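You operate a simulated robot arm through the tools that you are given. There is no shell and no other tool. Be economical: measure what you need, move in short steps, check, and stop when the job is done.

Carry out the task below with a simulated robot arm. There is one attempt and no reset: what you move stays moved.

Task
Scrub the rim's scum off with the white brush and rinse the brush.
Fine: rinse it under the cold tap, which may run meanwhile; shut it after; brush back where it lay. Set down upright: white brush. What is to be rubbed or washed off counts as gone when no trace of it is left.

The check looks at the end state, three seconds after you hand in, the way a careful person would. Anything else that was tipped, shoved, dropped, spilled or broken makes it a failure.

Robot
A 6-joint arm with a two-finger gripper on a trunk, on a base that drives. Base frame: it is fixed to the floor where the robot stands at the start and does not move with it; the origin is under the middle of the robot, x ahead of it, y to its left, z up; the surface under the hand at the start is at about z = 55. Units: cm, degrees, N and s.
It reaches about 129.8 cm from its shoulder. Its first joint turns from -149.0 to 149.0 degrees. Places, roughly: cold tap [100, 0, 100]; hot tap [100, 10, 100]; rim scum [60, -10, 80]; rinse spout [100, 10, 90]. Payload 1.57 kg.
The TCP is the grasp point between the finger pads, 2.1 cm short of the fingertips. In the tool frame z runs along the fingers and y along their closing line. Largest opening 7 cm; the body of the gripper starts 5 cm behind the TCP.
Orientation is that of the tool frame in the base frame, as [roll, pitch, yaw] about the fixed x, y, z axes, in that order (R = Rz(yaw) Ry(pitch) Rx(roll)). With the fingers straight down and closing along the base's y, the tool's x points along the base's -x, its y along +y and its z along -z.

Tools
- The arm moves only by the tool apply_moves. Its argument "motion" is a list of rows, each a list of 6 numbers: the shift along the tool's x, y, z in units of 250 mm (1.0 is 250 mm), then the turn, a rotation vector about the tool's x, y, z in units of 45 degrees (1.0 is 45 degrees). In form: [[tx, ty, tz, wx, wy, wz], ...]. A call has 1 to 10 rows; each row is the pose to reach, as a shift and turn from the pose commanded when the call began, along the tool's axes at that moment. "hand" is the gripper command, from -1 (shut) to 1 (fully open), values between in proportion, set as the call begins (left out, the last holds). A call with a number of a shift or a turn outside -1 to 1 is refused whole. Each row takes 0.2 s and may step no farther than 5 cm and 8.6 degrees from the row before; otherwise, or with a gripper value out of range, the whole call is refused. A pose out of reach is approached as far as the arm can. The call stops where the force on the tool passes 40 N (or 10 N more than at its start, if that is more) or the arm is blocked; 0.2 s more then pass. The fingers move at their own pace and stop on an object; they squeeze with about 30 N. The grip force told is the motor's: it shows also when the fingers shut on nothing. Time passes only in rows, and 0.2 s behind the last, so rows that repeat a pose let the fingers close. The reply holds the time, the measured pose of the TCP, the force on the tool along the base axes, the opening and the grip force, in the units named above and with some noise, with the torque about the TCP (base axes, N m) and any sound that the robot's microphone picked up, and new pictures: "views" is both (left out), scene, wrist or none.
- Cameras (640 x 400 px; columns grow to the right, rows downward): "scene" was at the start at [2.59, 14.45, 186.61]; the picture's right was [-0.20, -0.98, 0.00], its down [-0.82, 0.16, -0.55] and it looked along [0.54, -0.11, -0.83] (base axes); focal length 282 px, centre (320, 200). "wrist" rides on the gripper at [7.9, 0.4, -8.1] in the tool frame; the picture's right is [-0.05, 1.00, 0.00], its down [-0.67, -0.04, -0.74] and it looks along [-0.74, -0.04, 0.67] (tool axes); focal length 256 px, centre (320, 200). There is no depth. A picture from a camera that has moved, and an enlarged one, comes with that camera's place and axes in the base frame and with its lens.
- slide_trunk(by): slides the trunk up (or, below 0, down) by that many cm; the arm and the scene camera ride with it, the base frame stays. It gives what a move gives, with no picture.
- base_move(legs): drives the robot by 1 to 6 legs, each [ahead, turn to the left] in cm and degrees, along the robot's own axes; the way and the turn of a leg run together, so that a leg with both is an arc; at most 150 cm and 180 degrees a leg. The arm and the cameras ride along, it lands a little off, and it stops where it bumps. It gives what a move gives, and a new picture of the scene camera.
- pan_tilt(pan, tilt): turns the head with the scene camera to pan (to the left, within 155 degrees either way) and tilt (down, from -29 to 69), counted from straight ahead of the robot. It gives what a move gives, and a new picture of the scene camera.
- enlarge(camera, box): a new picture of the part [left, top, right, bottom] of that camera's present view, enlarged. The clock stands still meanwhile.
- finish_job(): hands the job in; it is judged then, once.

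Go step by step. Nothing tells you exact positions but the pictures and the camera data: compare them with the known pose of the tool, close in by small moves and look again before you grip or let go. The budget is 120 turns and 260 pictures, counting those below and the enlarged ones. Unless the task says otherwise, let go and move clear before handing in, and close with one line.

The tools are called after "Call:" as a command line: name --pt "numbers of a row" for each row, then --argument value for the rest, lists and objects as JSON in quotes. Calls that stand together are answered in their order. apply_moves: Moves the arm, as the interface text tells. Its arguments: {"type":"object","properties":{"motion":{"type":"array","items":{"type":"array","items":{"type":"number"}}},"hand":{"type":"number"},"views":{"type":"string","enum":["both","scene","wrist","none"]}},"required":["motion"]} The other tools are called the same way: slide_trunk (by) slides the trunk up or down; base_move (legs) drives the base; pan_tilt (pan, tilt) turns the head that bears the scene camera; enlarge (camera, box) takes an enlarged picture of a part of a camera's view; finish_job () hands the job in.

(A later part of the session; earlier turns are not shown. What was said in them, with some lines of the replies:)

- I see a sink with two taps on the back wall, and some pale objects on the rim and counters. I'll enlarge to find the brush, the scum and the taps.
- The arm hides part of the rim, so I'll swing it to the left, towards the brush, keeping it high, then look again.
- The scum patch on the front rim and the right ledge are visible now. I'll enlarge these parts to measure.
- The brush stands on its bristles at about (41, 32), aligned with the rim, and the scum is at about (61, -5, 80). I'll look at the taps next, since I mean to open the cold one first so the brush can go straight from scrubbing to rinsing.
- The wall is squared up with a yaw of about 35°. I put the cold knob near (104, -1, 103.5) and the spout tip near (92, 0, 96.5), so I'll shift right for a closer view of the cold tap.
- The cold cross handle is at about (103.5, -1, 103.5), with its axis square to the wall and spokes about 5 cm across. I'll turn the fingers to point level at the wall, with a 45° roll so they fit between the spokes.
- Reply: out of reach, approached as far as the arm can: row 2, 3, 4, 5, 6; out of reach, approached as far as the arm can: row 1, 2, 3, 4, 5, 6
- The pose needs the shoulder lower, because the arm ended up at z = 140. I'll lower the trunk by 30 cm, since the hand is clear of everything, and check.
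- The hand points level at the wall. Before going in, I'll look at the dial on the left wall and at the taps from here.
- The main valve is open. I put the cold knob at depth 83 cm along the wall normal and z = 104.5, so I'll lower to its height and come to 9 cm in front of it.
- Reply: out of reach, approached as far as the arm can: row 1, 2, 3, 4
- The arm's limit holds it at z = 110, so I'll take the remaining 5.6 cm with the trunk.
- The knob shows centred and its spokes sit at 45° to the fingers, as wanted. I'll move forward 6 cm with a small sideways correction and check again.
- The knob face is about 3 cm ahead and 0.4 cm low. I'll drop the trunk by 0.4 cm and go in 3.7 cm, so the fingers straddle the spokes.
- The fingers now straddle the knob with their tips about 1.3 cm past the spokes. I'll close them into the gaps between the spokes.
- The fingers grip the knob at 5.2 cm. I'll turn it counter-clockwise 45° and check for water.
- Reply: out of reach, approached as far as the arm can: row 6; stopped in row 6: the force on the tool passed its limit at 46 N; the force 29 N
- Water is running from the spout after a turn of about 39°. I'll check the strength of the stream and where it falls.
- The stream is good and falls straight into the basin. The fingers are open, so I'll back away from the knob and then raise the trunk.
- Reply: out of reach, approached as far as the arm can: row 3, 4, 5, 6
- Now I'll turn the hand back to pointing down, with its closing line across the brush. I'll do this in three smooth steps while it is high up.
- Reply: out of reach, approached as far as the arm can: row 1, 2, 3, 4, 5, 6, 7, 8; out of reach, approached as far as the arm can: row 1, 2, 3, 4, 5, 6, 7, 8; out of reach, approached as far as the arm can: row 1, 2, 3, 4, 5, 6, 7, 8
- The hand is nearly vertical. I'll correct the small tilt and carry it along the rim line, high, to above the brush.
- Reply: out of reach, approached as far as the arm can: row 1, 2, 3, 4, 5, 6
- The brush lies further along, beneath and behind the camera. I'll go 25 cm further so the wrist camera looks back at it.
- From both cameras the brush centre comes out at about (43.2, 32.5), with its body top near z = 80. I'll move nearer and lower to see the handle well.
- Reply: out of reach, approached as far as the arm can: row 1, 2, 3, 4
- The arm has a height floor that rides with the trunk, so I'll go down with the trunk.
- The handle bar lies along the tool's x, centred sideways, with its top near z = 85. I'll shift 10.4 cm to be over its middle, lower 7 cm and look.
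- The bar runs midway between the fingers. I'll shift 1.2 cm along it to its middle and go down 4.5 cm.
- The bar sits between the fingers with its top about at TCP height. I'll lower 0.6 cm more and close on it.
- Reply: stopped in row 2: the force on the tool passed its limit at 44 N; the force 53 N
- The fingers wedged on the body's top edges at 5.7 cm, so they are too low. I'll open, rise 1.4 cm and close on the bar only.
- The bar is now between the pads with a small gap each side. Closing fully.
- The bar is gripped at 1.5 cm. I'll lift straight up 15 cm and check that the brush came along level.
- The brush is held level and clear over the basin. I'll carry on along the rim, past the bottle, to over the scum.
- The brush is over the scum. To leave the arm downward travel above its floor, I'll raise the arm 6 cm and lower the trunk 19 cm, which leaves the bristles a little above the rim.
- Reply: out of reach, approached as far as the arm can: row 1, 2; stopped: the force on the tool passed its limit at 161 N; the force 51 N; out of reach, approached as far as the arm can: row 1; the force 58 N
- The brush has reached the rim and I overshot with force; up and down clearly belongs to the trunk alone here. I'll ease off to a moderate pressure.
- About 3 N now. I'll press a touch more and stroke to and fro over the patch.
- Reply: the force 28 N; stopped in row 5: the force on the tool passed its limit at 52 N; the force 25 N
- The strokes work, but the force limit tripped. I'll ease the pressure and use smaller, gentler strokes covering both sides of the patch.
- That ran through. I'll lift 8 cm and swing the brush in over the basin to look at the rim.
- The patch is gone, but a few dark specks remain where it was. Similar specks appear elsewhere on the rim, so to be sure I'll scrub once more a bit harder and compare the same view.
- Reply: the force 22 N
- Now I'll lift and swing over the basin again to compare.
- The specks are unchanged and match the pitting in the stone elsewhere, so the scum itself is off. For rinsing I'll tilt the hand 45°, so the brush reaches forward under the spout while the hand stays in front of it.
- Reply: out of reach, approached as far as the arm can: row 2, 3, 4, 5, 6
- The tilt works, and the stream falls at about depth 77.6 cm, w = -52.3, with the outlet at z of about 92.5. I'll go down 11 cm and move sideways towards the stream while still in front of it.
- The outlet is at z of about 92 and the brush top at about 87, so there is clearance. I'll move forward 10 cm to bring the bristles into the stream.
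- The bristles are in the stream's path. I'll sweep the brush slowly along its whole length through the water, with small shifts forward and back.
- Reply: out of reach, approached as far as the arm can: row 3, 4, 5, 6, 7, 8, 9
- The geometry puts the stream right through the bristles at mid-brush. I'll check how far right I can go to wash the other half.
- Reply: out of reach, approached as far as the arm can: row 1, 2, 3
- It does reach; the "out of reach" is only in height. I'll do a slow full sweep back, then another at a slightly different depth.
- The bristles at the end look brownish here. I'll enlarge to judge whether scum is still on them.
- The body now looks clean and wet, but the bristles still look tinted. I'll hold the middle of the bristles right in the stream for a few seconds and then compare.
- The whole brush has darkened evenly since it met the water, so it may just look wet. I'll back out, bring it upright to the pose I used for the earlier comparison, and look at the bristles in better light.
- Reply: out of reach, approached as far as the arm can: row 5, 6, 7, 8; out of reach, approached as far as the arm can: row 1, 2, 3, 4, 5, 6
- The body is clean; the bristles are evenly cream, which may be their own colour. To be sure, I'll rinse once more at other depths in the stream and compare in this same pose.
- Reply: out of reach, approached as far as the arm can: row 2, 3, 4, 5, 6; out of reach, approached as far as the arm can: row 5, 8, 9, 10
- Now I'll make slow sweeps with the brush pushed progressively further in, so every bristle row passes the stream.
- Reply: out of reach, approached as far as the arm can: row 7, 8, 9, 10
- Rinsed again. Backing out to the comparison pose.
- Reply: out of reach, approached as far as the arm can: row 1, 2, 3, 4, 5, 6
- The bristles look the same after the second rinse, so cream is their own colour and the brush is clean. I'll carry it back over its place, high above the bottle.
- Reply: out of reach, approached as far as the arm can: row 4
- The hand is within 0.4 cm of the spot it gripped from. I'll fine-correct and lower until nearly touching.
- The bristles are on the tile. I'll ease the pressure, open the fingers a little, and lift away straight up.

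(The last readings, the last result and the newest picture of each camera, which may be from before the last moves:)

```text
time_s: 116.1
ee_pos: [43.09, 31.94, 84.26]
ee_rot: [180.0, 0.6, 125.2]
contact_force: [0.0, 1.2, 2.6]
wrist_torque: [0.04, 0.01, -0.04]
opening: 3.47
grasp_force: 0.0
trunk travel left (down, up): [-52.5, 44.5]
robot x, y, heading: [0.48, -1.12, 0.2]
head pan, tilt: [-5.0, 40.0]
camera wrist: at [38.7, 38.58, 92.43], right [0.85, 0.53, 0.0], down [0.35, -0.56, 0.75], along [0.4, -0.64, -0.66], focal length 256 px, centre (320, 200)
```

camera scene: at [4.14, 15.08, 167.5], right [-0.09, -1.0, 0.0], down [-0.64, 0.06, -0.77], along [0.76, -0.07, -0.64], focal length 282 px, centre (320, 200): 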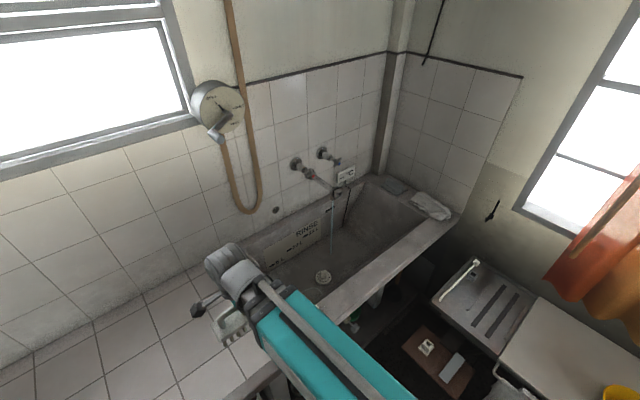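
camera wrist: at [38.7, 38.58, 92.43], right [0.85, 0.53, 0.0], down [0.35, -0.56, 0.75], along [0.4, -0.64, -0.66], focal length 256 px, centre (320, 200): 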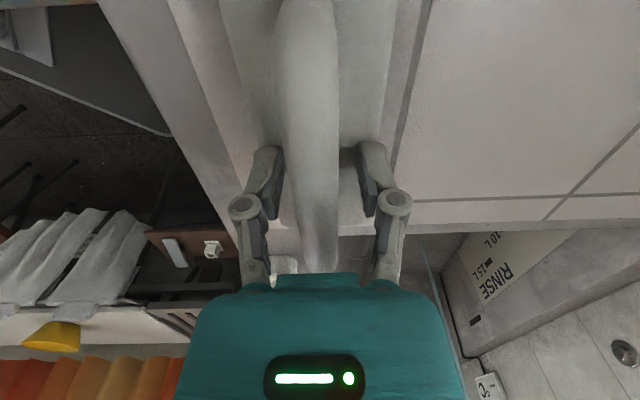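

Released. Lifting clear.

Call:
slide_trunk --by 16

Call:
apply_moves --pt "0 0.15 0 0 0 0" --pt "0 0.3 0 0 0 0" --pt "-0.1 0.45 0 0 0 0" --pt "-0.2 0.6 0 0 0 0" --pt "-0.35 0.65 0 0 0 0" --pt "-0.5 0.65 0 0 0 0" --pt "-0.68 0.65 0 0 0 0" --pt "-0.86 0.65 0 0 0 0" --pt "-1.0 0.65 0 0 0 0" --hand 1

Call:
enlarge --camera "scene" --box '[200, 280, 328, 360]'

Call:
enlarge --camera "scene" --box '[290, 200, 450, 300]'

```text
time_s: 118.0
ee_pos: [43.05, 31.76, 100.34]
ee_rot: [179.8, 0.7, 125.1]
contact_force: [0.7, 0.4, -0.3]
wrist_torque: [-0.01, -0.01, -0.01]
opening: 3.49
grasp_force: 0.0
trunk travel left (down, up): [-68.5, 28.5]
robot x, y, heading: [0.13, -1.71, 0.1]
head pan, tilt: [-5.0, 40.0]
```

```text
time_s: 120.0
ee_pos: [70.78, 20.59, 100.19]
ee_rot: [179.8, 0.7, 125.2]
contact_force: [0.3, 0.1, -0.6]
wrist_torque: [0.01, 0.0, 0.0]
opening: 6.98
grasp_force: 0.1
out of reach, approached as far as the arm can: row 9
trunk travel left (down, up): [-68.5, 28.5]
robot x, y, heading: [0.32, -1.12, -0.2]
head pan, tilt: [-5.0, 40.0]
camera scene: at [4.15, 15.09, 167.62], right [-0.09, -1.0, 0.0], down [-0.64, 0.06, -0.77], along [0.76, -0.07, -0.64], focal length 282 px, centre (320, 200)
camera wrist: at [66.26, 27.39, 108.41], right [0.85, 0.53, 0.0], down [0.35, -0.56, 0.75], along [0.4, -0.64, -0.66], focal length 256 px, centre (320, 200)
```

scene: 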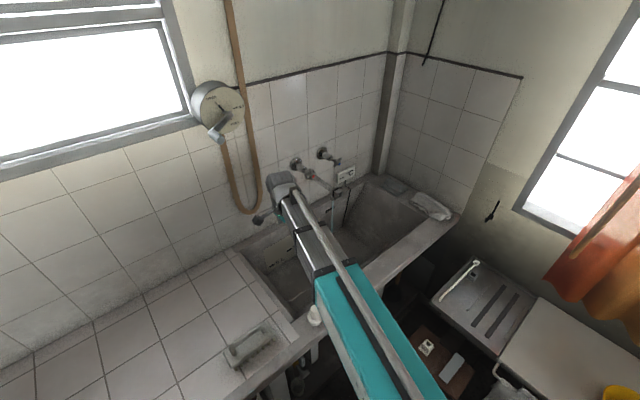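
wrist: 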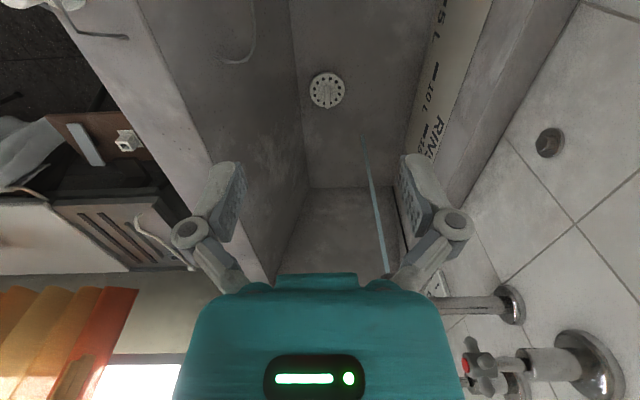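

```text
5.00 times, centred on (264, 320) of scene
camera zoom: at [4.15, 15.09, 167.62], right [-0.09, -1.0, 0.0], down [-0.64, 0.06, -0.77], along [0.76, -0.07, -0.64], focal length 1410 px, centre (600, -400)
```

zoom: 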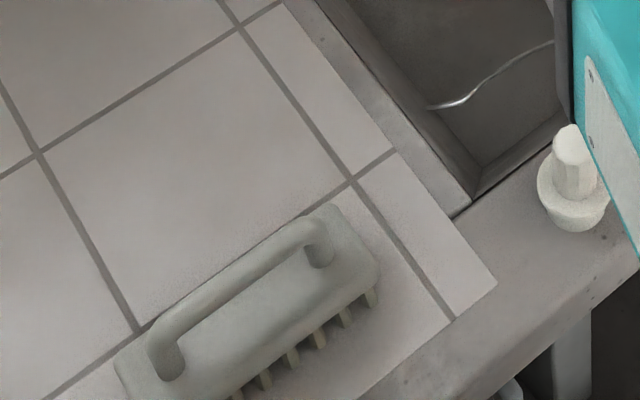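

```text
4.00 times, centred on (370, 250) of scene
camera zoom: at [4.15, 15.09, 167.62], right [-0.09, -1.0, 0.0], down [-0.64, 0.06, -0.77], along [0.76, -0.07, -0.64], focal length 1128 px, centre (120, 0)
```

zoom: 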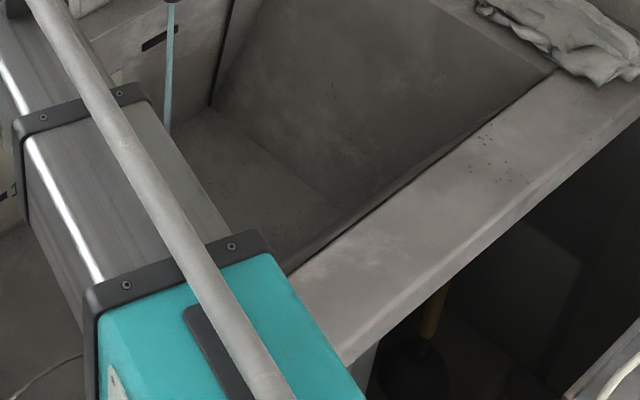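

The brush stands upright where it lay, and the rim is clean. Next I'll shut the cold tap by retracing the earlier route: rise, go back to the right, then turn the hand level towards the wall.

Call:
slide_trunk --by 10.2

Call:
apply_moves --pt "-0.1 -0.15 0 0 0 0" --pt "-0.2 -0.3 0 0 0 0" --pt "-0.35 -0.4 0 0 0 0" --pt "-0.53 -0.45 0 0 0 0" --pt "-0.7 -0.5 0 0 0 0" --pt "-0.85 -0.55 0 0 0 0" --pt "-1.0 -0.6 0 0 0 0" --views "none"

Call:
apply_moves --pt "-0.16 -0.05 0 0 0 0" --pt "-0.32 -0.1 0 0 0 0" --pt "-0.46 -0.14 0 0 0 0" --views "none"

```text
time_s: 121.3
ee_pos: [70.67, 20.64, 110.56]
ee_rot: [179.9, 0.6, 125.1]
contact_force: [-0.8, -0.1, 0.6]
wrist_torque: [0.02, -0.01, -0.01]
opening: 6.98
grasp_force: 0.1
trunk travel left (down, up): [-78.7, 18.3]
robot x, y, heading: [0.45, -0.9, 0.1]
head pan, tilt: [-5.0, 40.0]
```

```text
time_s: 122.9
ee_pos: [72.73, -8.69, 110.53]
ee_rot: [179.9, 0.6, 125.1]
contact_force: [0.3, 0.1, -0.5]
wrist_torque: [0.03, -0.01, -0.02]
opening: 7.0
grasp_force: 0.1
out of reach, approached as far as the arm can: row 4
trunk travel left (down, up): [-78.7, 18.3]
robot x, y, heading: [0.3, -1.07, -0.1]
head pan, tilt: [-5.0, 40.0]
```

```text
time_s: 123.7
ee_pos: [76.58, -19.93, 110.53]
ee_rot: [179.9, 0.6, 125.0]
contact_force: [0.2, 0.4, -0.3]
wrist_torque: [-0.03, -0.03, -0.03]
opening: 7.01
grasp_force: 0.1
trunk travel left (down, up): [-78.7, 18.3]
robot x, y, heading: [-0.17, -1.0, 0.1]
head pan, tilt: [-5.0, 40.0]
```

Call:
apply_moves --pt "0 0 0 0.049 0.151 0.0" --views "none"

Call:
apply_moves --pt "0 0 0 0 -0.118 -0.118" --pt "0 0 0 0 -0.236 -0.236" --pt "0 0 0 0 -0.354 -0.354" --pt "0 0 0 0 -0.472 -0.472" --pt "0 0 0 0 -0.59 -0.59" --pt "0 0 0 0 -0.708 -0.708" --pt "0 0 0 0 -0.826 -0.826" --pt "0 0 0 0 -0.943 -0.943" --views "none"

Call:
apply_moves --pt "0 0 0 0 -0.118 -0.118" --pt "0 0 0 0 -0.236 -0.236" --pt "0 0 0 0 -0.354 -0.354" --pt "0 0 0 0 -0.472 -0.472" --pt "0 0 0 0 -0.59 -0.59" --pt "0 0 0 0 -0.708 -0.708" --pt "0 0 0 0 -0.826 -0.826" --pt "0 0 0 0 -0.943 -0.943" --views "none"

Call:
apply_moves --pt "0 0 0 0 -0.118 -0.118" --pt "0 0 0 0 -0.236 -0.236" --pt "0 0 0 0 -0.354 -0.354" --pt "0 0 0 0 -0.472 -0.472" --pt "0 0 0 0 -0.59 -0.59" --pt "0 0 0 0 -0.708 -0.708" --pt "0 0 0 0 -0.826 -0.826" --pt "0 0 0 0 -0.943 -0.943" --views "scene"

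```text
time_s: 124.1
ee_pos: [76.61, -19.87, 110.58]
ee_rot: [-177.9, -6.2, 125.0]
contact_force: [-0.1, 0.0, -0.7]
wrist_torque: [0.01, -0.03, 0.02]
opening: 7.0
grasp_force: 0.0
trunk travel left (down, up): [-78.7, 18.3]
robot x, y, heading: [0.2, -0.61, -0.0]
head pan, tilt: [-5.0, 40.0]
```

```text
time_s: 125.9
ee_pos: [76.42, -19.82, 113.87]
ee_rot: [-165.5, 32.3, 173.8]
contact_force: [0.3, 0.2, -0.2]
wrist_torque: [0.02, 0.0, -0.01]
opening: 7.0
grasp_force: 0.0
out of reach, approached as far as the arm can: row 1, 2, 5, 6, 7, 8
trunk travel left (down, up): [-78.7, 18.3]
robot x, y, heading: [0.28, -1.24, 0.2]
head pan, tilt: [-5.0, 40.0]
```

```text
time_s: 127.7
ee_pos: [76.51, -19.96, 122.78]
ee_rot: [-116.3, 39.7, -110.7]
contact_force: [1.3, -0.4, 0.9]
wrist_torque: [-0.01, 0.03, 0.01]
opening: 6.98
grasp_force: 0.0
out of reach, approached as far as the arm can: row 1, 2, 3, 4, 5, 6, 7, 8
trunk travel left (down, up): [-78.7, 18.3]
robot x, y, heading: [0.4, -1.07, -0.0]
head pan, tilt: [-5.0, 40.0]
```

```text
time_s: 129.5
ee_pos: [76.52, -19.85, 128.44]
ee_rot: [-92.3, 6.3, -54.9]
contact_force: [0.5, -0.1, 0.2]
wrist_torque: [0.01, 0.04, 0.02]
opening: 7.01
grasp_force: 0.0
out of reach, approached as far as the arm can: row 1, 2, 3, 4, 5, 6, 7, 8
trunk travel left (down, up): [-78.7, 18.3]
robot x, y, heading: [0.13, -1.13, 0.0]
head pan, tilt: [-5.0, 40.0]
camera scene: at [4.17, 15.08, 177.82], right [-0.09, -1.0, 0.0], down [-0.64, 0.06, -0.77], along [0.76, -0.07, -0.64], focal length 282 px, centre (320, 200)
```

scene: 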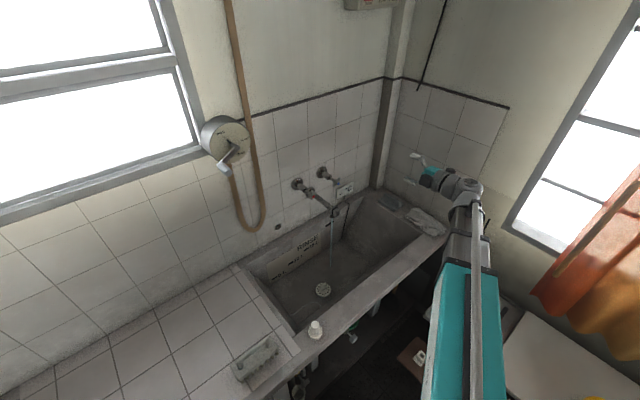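

The hand is level again, as before. I'll lower the trunk to the knob's height and advance in front of it.

Call:
slide_trunk --by -24.8

Call:
apply_moves --pt "0 0 0.18 0.051 0 0" --pt "0 0 0.36 0.051 0 0" --pt "0 0 0.54 0.051 0 0" --pt "0 0 0.72 0.051 0 0" --pt "0 0 0.88 0.051 0 0"

Call:
enlarge --camera "scene" --box '[270, 90, 430, 190]'

```text
time_s: 132.1
ee_pos: [76.4, -19.94, 103.7]
ee_rot: [-92.3, 6.4, -55.0]
contact_force: [0.3, 0.6, 0.0]
wrist_torque: [-0.01, -0.01, 0.02]
opening: 7.0
grasp_force: 0.1
trunk travel left (down, up): [-53.9, 43.1]
robot x, y, heading: [0.25, -0.9, -0.0]
head pan, tilt: [-5.0, 40.0]
```

```text
time_s: 133.3
ee_pos: [94.47, -7.25, 104.15]
ee_rot: [-90.7, 7.0, -55.2]
contact_force: [0.4, -0.3, -0.5]
wrist_torque: [0.0, -0.04, 0.02]
opening: 6.99
grasp_force: 0.1
out of reach, approached as far as the arm can: row 1, 2, 3, 4, 5
trunk travel left (down, up): [-53.9, 43.1]
robot x, y, heading: [0.6, -0.84, 0.1]
head pan, tilt: [-5.0, 40.0]
camera scene: at [4.15, 15.06, 153.02], right [-0.09, -1.0, 0.0], down [-0.64, 0.06, -0.77], along [0.76, -0.07, -0.64], focal length 282 px, centre (320, 200)
camera wrist: at [92.11, -18.41, 102.89], right [-0.11, 0.14, -0.98], down [-0.99, 0.11, 0.12], along [0.13, 0.98, 0.12], focal length 256 px, centre (320, 200)
```

scene: 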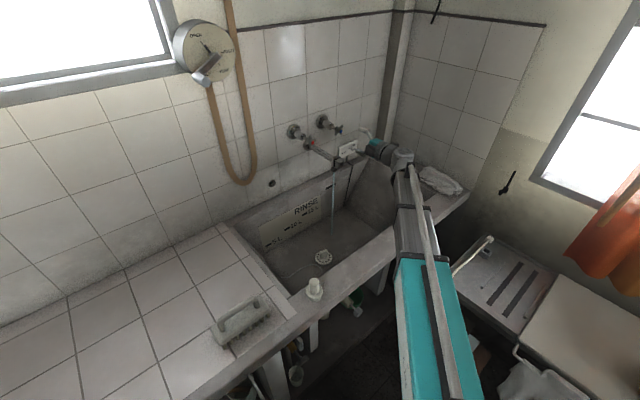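
wrist: 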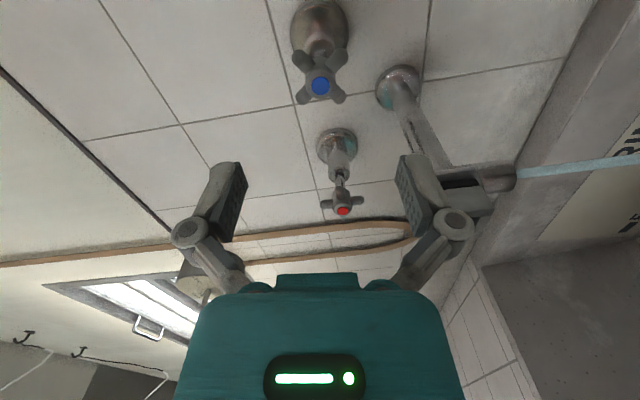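

```text
4.00 times, centred on (350, 140) of scene
camera zoom: at [4.15, 15.06, 153.02], right [-0.09, -1.0, 0.0], down [-0.64, 0.06, -0.77], along [0.76, -0.07, -0.64], focal length 1128 px, centre (200, 440)
```

zoom: 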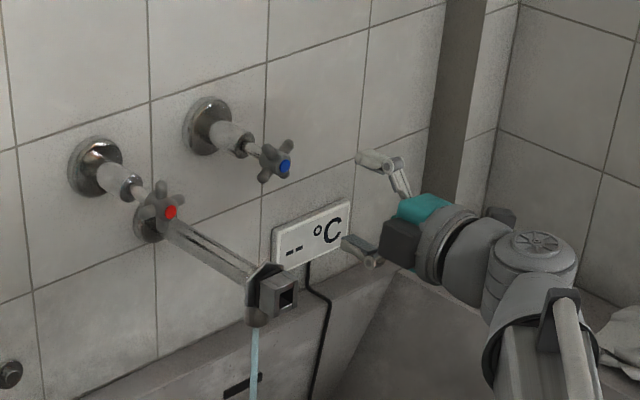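

The knob is centred between the fingers. Going in 10.4 cm.

Call:
apply_moves --pt "0 0 0.14 0 0 0" --pt "0 0 0.28 0 0 0" --pt "0 0 0.416 0 0 0" --views "wrist"

Call:
enlarge --camera "scene" --box '[290, 90, 410, 165]'

```text
time_s: 134.1
ee_pos: [102.81, -1.31, 104.14]
ee_rot: [-90.6, 6.9, -55.1]
contact_force: [0.1, 0.1, -0.6]
wrist_torque: [-0.01, -0.02, 0.03]
opening: 6.97
grasp_force: 0.0
trunk travel left (down, up): [-53.9, 43.1]
robot x, y, heading: [0.42, -1.35, -0.1]
head pan, tilt: [-5.0, 40.0]
camera wrist: at [100.62, -12.46, 102.9], right [-0.11, 0.14, -0.98], down [-0.99, 0.11, 0.12], along [0.13, 0.98, 0.12], focal length 256 px, centre (320, 200)
```

wrist: 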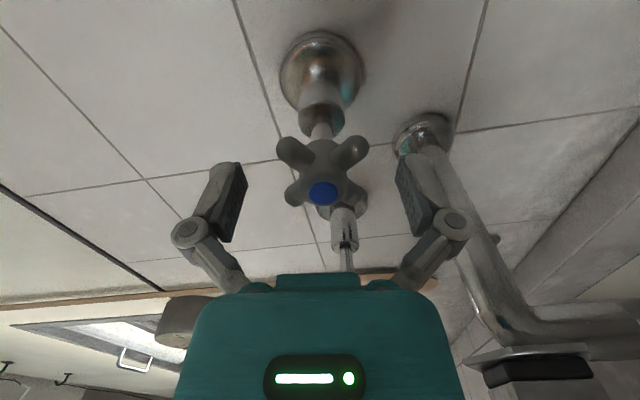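

```text
5.33 times, centred on (350, 128) of scene
camera zoom: at [4.16, 15.07, 153.02], right [-0.09, -1.0, 0.0], down [-0.64, 0.06, -0.77], along [0.76, -0.07, -0.64], focal length 1504 px, centre (160, 587)
```

zoom: 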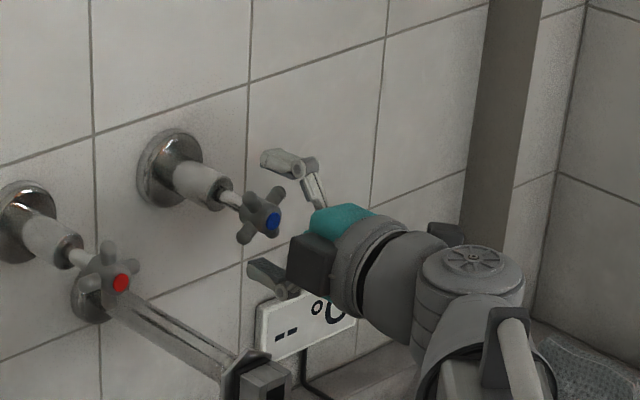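

Aligned just as at opening. I'll close the fingers, then turn clockwise.

Call:
apply_moves --pt "0 0 0 0 0 0" --pt "0 0 0 0 0 0" --pt "0 0 0 0 0 0" --pt "0 0 0 0 0 0" --hand -1 --views "none"

Call:
apply_moves --pt "0 0 0 0 0 0.17" --pt "0 0 0 0 0 0.34" --pt "0 0 0 0 0 0.51" --pt "0 0 0 0 0 0.68" --pt "0 0 0 0 0 0.85" --pt "0 0 0 0 0 0.9" --views "both"

Call:
enlarge --camera "scene" --box '[270, 100, 430, 260]'

```text
time_s: 135.1
ee_pos: [102.86, -1.45, 104.02]
ee_rot: [-90.6, 6.8, -55.1]
contact_force: [-17.5, -2.2, -22.3]
wrist_torque: [-0.3, 0.36, -0.13]
opening: 5.18
grasp_force: 31.9
trunk travel left (down, up): [-53.9, 43.1]
robot x, y, heading: [-0.02, -1.55, -0.0]
head pan, tilt: [-5.0, 40.0]
```

```text
time_s: 135.4
ee_pos: [102.78, -1.37, 104.04]
ee_rot: [-90.6, 9.3, -54.9]
contact_force: [-1.6, -0.9, -15.6]
wrist_torque: [-0.07, 0.01, 0.23]
opening: 5.18
grasp_force: 32.5
trunk travel left (down, up): [-53.9, 43.1]
robot x, y, heading: [0.09, -0.98, 0.2]
head pan, tilt: [-5.0, 40.0]
stopped in row 1: the force on the tool passed its limit at 42 N (the readings are from after the stop); the commanded pose is now the measured one
camera scene: at [4.37, 15.09, 153.02], right [-0.09, -1.0, 0.0], down [-0.64, 0.06, -0.76], along [0.76, -0.07, -0.64], focal length 282 px, centre (320, 200)
camera wrist: at [100.55, -12.39, 102.46], right [-0.13, 0.17, -0.98], down [-0.98, 0.11, 0.15], along [0.13, 0.98, 0.15], focal length 256 px, centre (320, 200)
```

scene: 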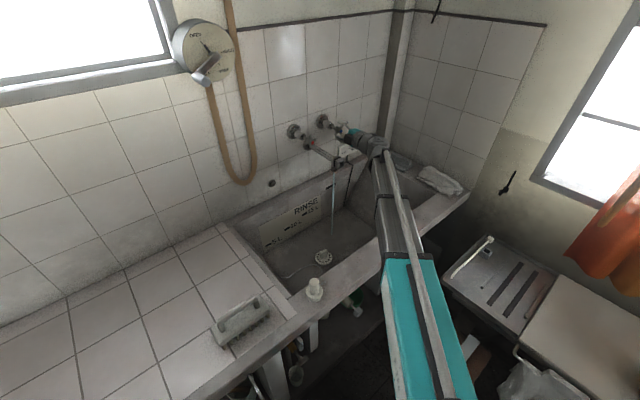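
wrist: 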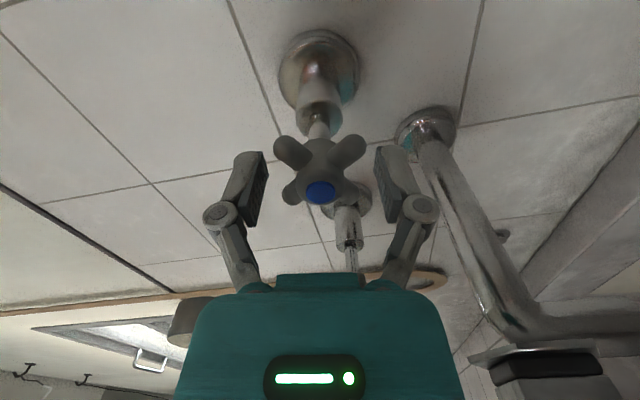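

```text
2.50 times, centred on (350, 180) of scene
camera zoom: at [4.37, 15.09, 153.02], right [-0.09, -1.0, 0.0], down [-0.64, 0.06, -0.76], along [0.76, -0.07, -0.64], focal length 705 px, centre (245, 250)
```

zoom: 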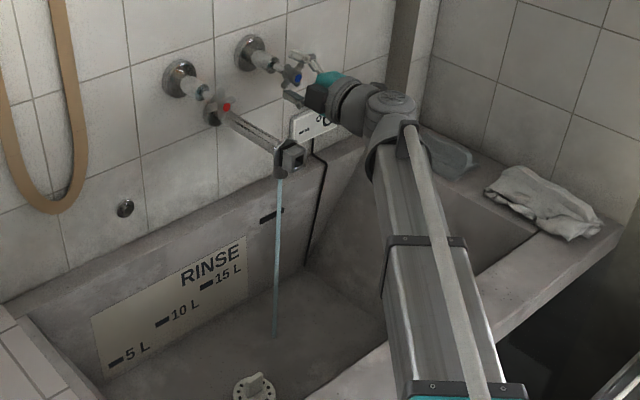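

The grip carries a preload of about 16 N vertically, so the hand is slightly off centre. I'll lower 0.25 cm to relax it and turn in smaller steps.

Call:
slide_trunk --by -0.25

Call:
apply_moves --pt "0 0 0 0 0 0.1" --pt "0 0 0 0 0 0.2" --pt "0 0 0 0 0 0.3" --pt "0 0 0 0 0 0.4" --pt "0 0 0 0 0 0.5" --pt "0 0 0 0 0 0.6" --pt "0 0 0 0 0 0.7" --pt "0 0 0 0 0 0.8" --views "both"

```text
time_s: 135.9
ee_pos: [102.81, -1.46, 104.04]
ee_rot: [-90.4, 9.5, -55.1]
contact_force: [13.3, 0.0, 9.8]
wrist_torque: [0.03, 0.0, 0.37]
opening: 5.19
grasp_force: 32.1
trunk travel left (down, up): [-53.6, 43.4]
robot x, y, heading: [0.51, -1.27, 0.2]
head pan, tilt: [-5.0, 40.0]
```

```text
time_s: 137.3
ee_pos: [102.76, -1.36, 103.89]
ee_rot: [-90.4, 34.1, -55.3]
contact_force: [2.6, 2.2, 7.9]
wrist_torque: [-0.27, 0.39, 0.07]
opening: 5.17
grasp_force: 32.6
trunk travel left (down, up): [-53.6, 43.4]
robot x, y, heading: [0.11, -1.17, 0.3]
head pan, tilt: [-5.0, 40.0]
stopped in row 6: the force on the tool passed its limit at 41 N (the readings are from after the stop); the commanded pose is now the measured one
camera scene: at [4.09, 15.11, 152.73], right [-0.09, -1.0, 0.0], down [-0.64, 0.06, -0.77], along [0.76, -0.07, -0.64], focal length 282 px, centre (320, 200)
camera wrist: at [99.69, -11.23, 99.29], right [-0.35, 0.49, -0.8], down [-0.91, 0.01, 0.41], along [0.21, 0.87, 0.45], focal length 256 px, centre (320, 200)
```

scene: 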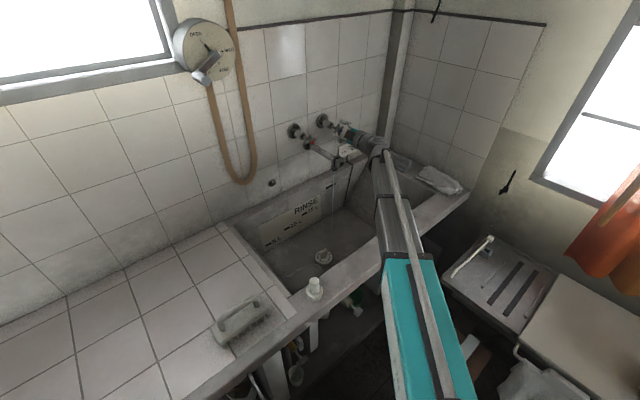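
wrist: 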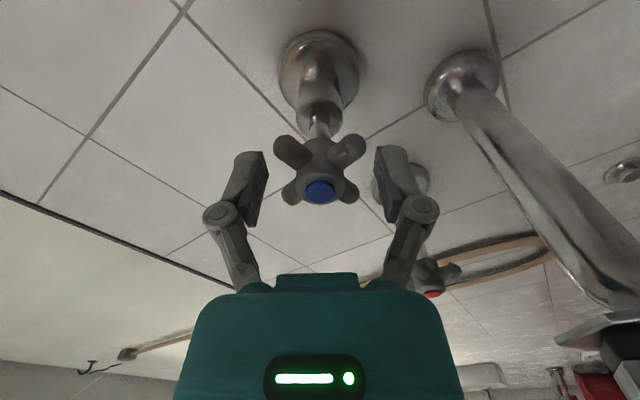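

The stream has thinned. I'll keep turning clockwise until it stops.

Call:
apply_moves --pt "0 0 0 0 0 0.08" --pt "0 0 0 0 0 0.16" --pt "0 0 0 0 0 0.24" --pt "0 0 0 0 0 0.32" --pt "0 0 0 0 0 0.4" --views "none"

Call:
enlarge --camera "scene" --box '[270, 100, 430, 260]'

```text
time_s: 138.5
ee_pos: [102.82, -1.48, 103.96]
ee_rot: [-90.7, 52.1, -55.5]
contact_force: [3.2, 1.4, -0.1]
wrist_torque: [-0.37, -0.12, -0.01]
opening: 5.15
grasp_force: 32.4
trunk travel left (down, up): [-53.6, 43.4]
robot x, y, heading: [0.15, -0.86, -0.0]
head pan, tilt: [-5.0, 40.0]
```

```text
2.50 times, centred on (350, 180) of scene
camera zoom: at [4.18, 15.12, 152.76], right [-0.09, -1.0, 0.0], down [-0.64, 0.06, -0.77], along [0.76, -0.07, -0.64], focal length 705 px, centre (245, 250)
```

zoom: 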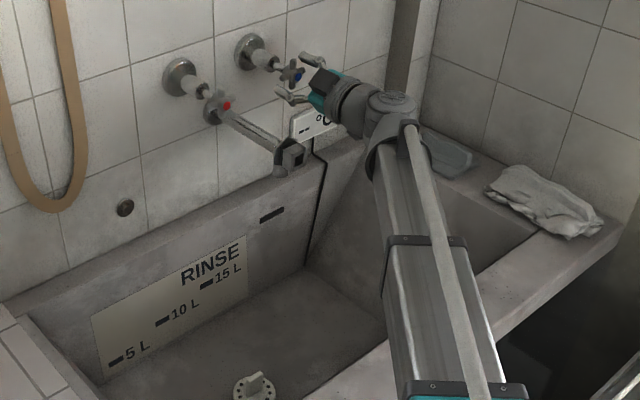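

The water has stopped. I'll give one slight extra turn to be sure it is seated, then open the fingers and check for drips.

Call:
apply_moves --pt "0 0 0 0 0 0.06" --pt "0 0 0 0 0 0.1" --views "none"

Call:
apply_moves --pt "0 0 0 0 0 0" --pt "0 0 0 0 0 0" --pt "0 0 0 0 0 0" --pt "0 0 0 0 0 0" --hand 1 --views "wrist"

```text
time_s: 139.1
ee_pos: [102.69, -1.37, 104.03]
ee_rot: [-90.8, 56.4, -55.6]
contact_force: [-1.9, 1.1, -1.2]
wrist_torque: [-0.33, -0.35, 0.01]
opening: 5.09
grasp_force: 32.2
trunk travel left (down, up): [-53.6, 43.4]
robot x, y, heading: [0.34, -1.08, 0.0]
head pan, tilt: [-5.0, 40.0]
```

```text
time_s: 140.1
ee_pos: [102.72, -1.46, 103.94]
ee_rot: [-90.7, 56.5, -55.5]
contact_force: [0.1, 0.2, 0.2]
wrist_torque: [0.01, -0.01, 0.04]
opening: 6.98
grasp_force: 0.1
trunk travel left (down, up): [-53.6, 43.4]
robot x, y, heading: [0.06, -1.19, 0.1]
head pan, tilt: [-5.0, 40.0]
camera wrist: at [98.33, -9.39, 97.23], right [-0.5, 0.7, -0.51], down [-0.8, -0.15, 0.58], along [0.33, 0.69, 0.64], focal length 256 px, centre (320, 200)
```

wrist: 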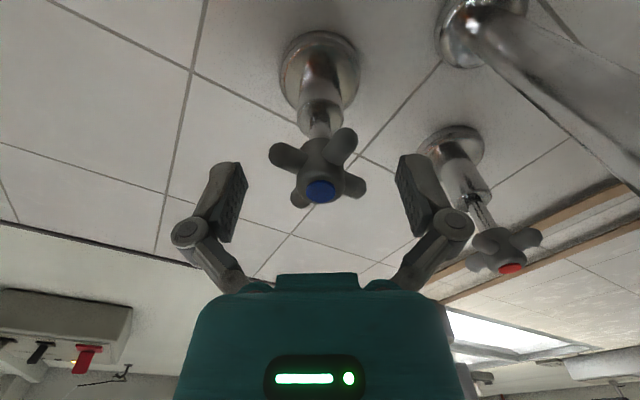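

The tap is closed at its stop and the fingers are free. I'll back out, rise, and make a final inspection.

Call:
apply_moves --pt "0 0 -0.15 0 0 0" --pt "0 0 -0.3 0 0 0" --pt "0 0 -0.45 0 0 0" --pt "0 0 -0.6 0 0 0" --pt "0 0 -0.75 0 0 0" --pt "0 0 -0.9 0 0 0" --views "none"

Call:
slide_trunk --by 25

Call:
pan_tilt --pan -5 --tilt 48

Call:
enlarge --camera "scene" --box '[280, 110, 440, 270]'

Call:
enlarge --camera "scene" --box '[210, 250, 350, 338]'

```text
time_s: 141.5
ee_pos: [84.36, -14.23, 104.11]
ee_rot: [-90.5, 56.5, -55.5]
contact_force: [0.4, 0.0, 0.0]
wrist_torque: [-0.01, 0.01, -0.02]
opening: 6.99
grasp_force: 0.1
trunk travel left (down, up): [-53.6, 43.4]
robot x, y, heading: [0.45, -1.4, -0.0]
head pan, tilt: [-5.0, 40.0]
```

```text
time_s: 144.1
ee_pos: [84.43, -14.23, 128.91]
ee_rot: [-90.5, 56.5, -55.5]
contact_force: [-0.5, -0.5, 0.3]
wrist_torque: [0.0, -0.05, 0.0]
opening: 7.03
grasp_force: 0.0
trunk travel left (down, up): [-78.6, 18.4]
robot x, y, heading: [-0.02, -1.32, 0.2]
head pan, tilt: [-5.0, 40.0]
```

```text
time_s: 144.7
ee_pos: [84.29, -14.37, 128.92]
ee_rot: [-90.6, 56.5, -55.6]
contact_force: [0.0, -0.5, -0.3]
wrist_torque: [-0.04, 0.01, 0.03]
opening: 7.0
grasp_force: 0.1
trunk travel left (down, up): [-78.6, 18.4]
robot x, y, heading: [-0.24, -1.0, 0.1]
head pan, tilt: [-5.0, 48.0]
camera scene: at [3.53, 15.14, 176.63], right [-0.09, -1.0, 0.0], down [-0.74, 0.06, -0.67], along [0.67, -0.06, -0.74], focal length 282 px, centre (320, 200)
```

scene: 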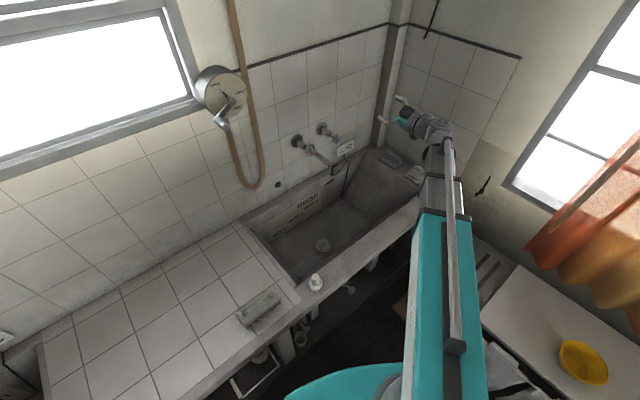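

```text
2.50 times, centred on (360, 190) of scene
camera zoom: at [3.53, 15.14, 176.63], right [-0.09, -1.0, 0.0], down [-0.74, 0.06, -0.67], along [0.67, -0.06, -0.74], focal length 705 px, centre (220, 225)
```

zoom: 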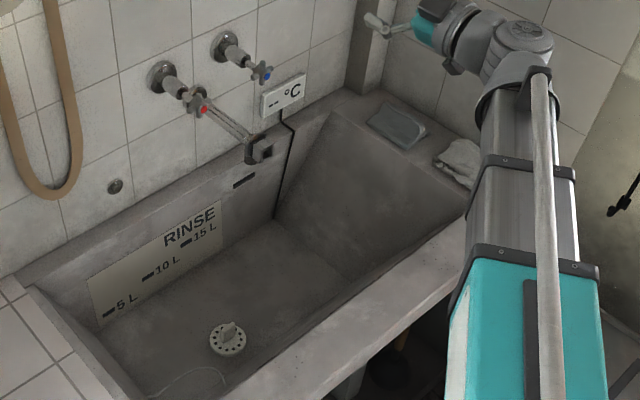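

```text
4.55 times, centred on (280, 294) of scene
camera zoom: at [3.53, 15.14, 176.63], right [-0.09, -1.0, 0.0], down [-0.74, 0.06, -0.67], along [0.67, -0.06, -0.74], focal length 1282 px, centre (502, -227)
```

zoom: 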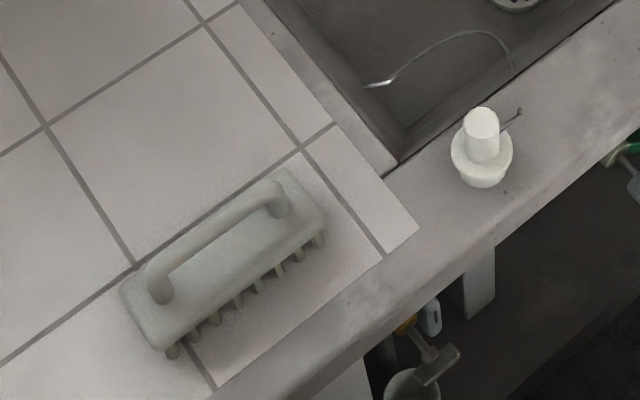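

The water is off, the rim is clean, and the brush stands upright where it lay. Nothing else has moved, so I'm handing in.

Call:
finish_job

```text
The job is handed in.
```

The job is handed in. I scrubbed the rim scum off with the white brush and rinsed the brush under the cold tap. The tap is shut, and the brush stands upright where it lay.
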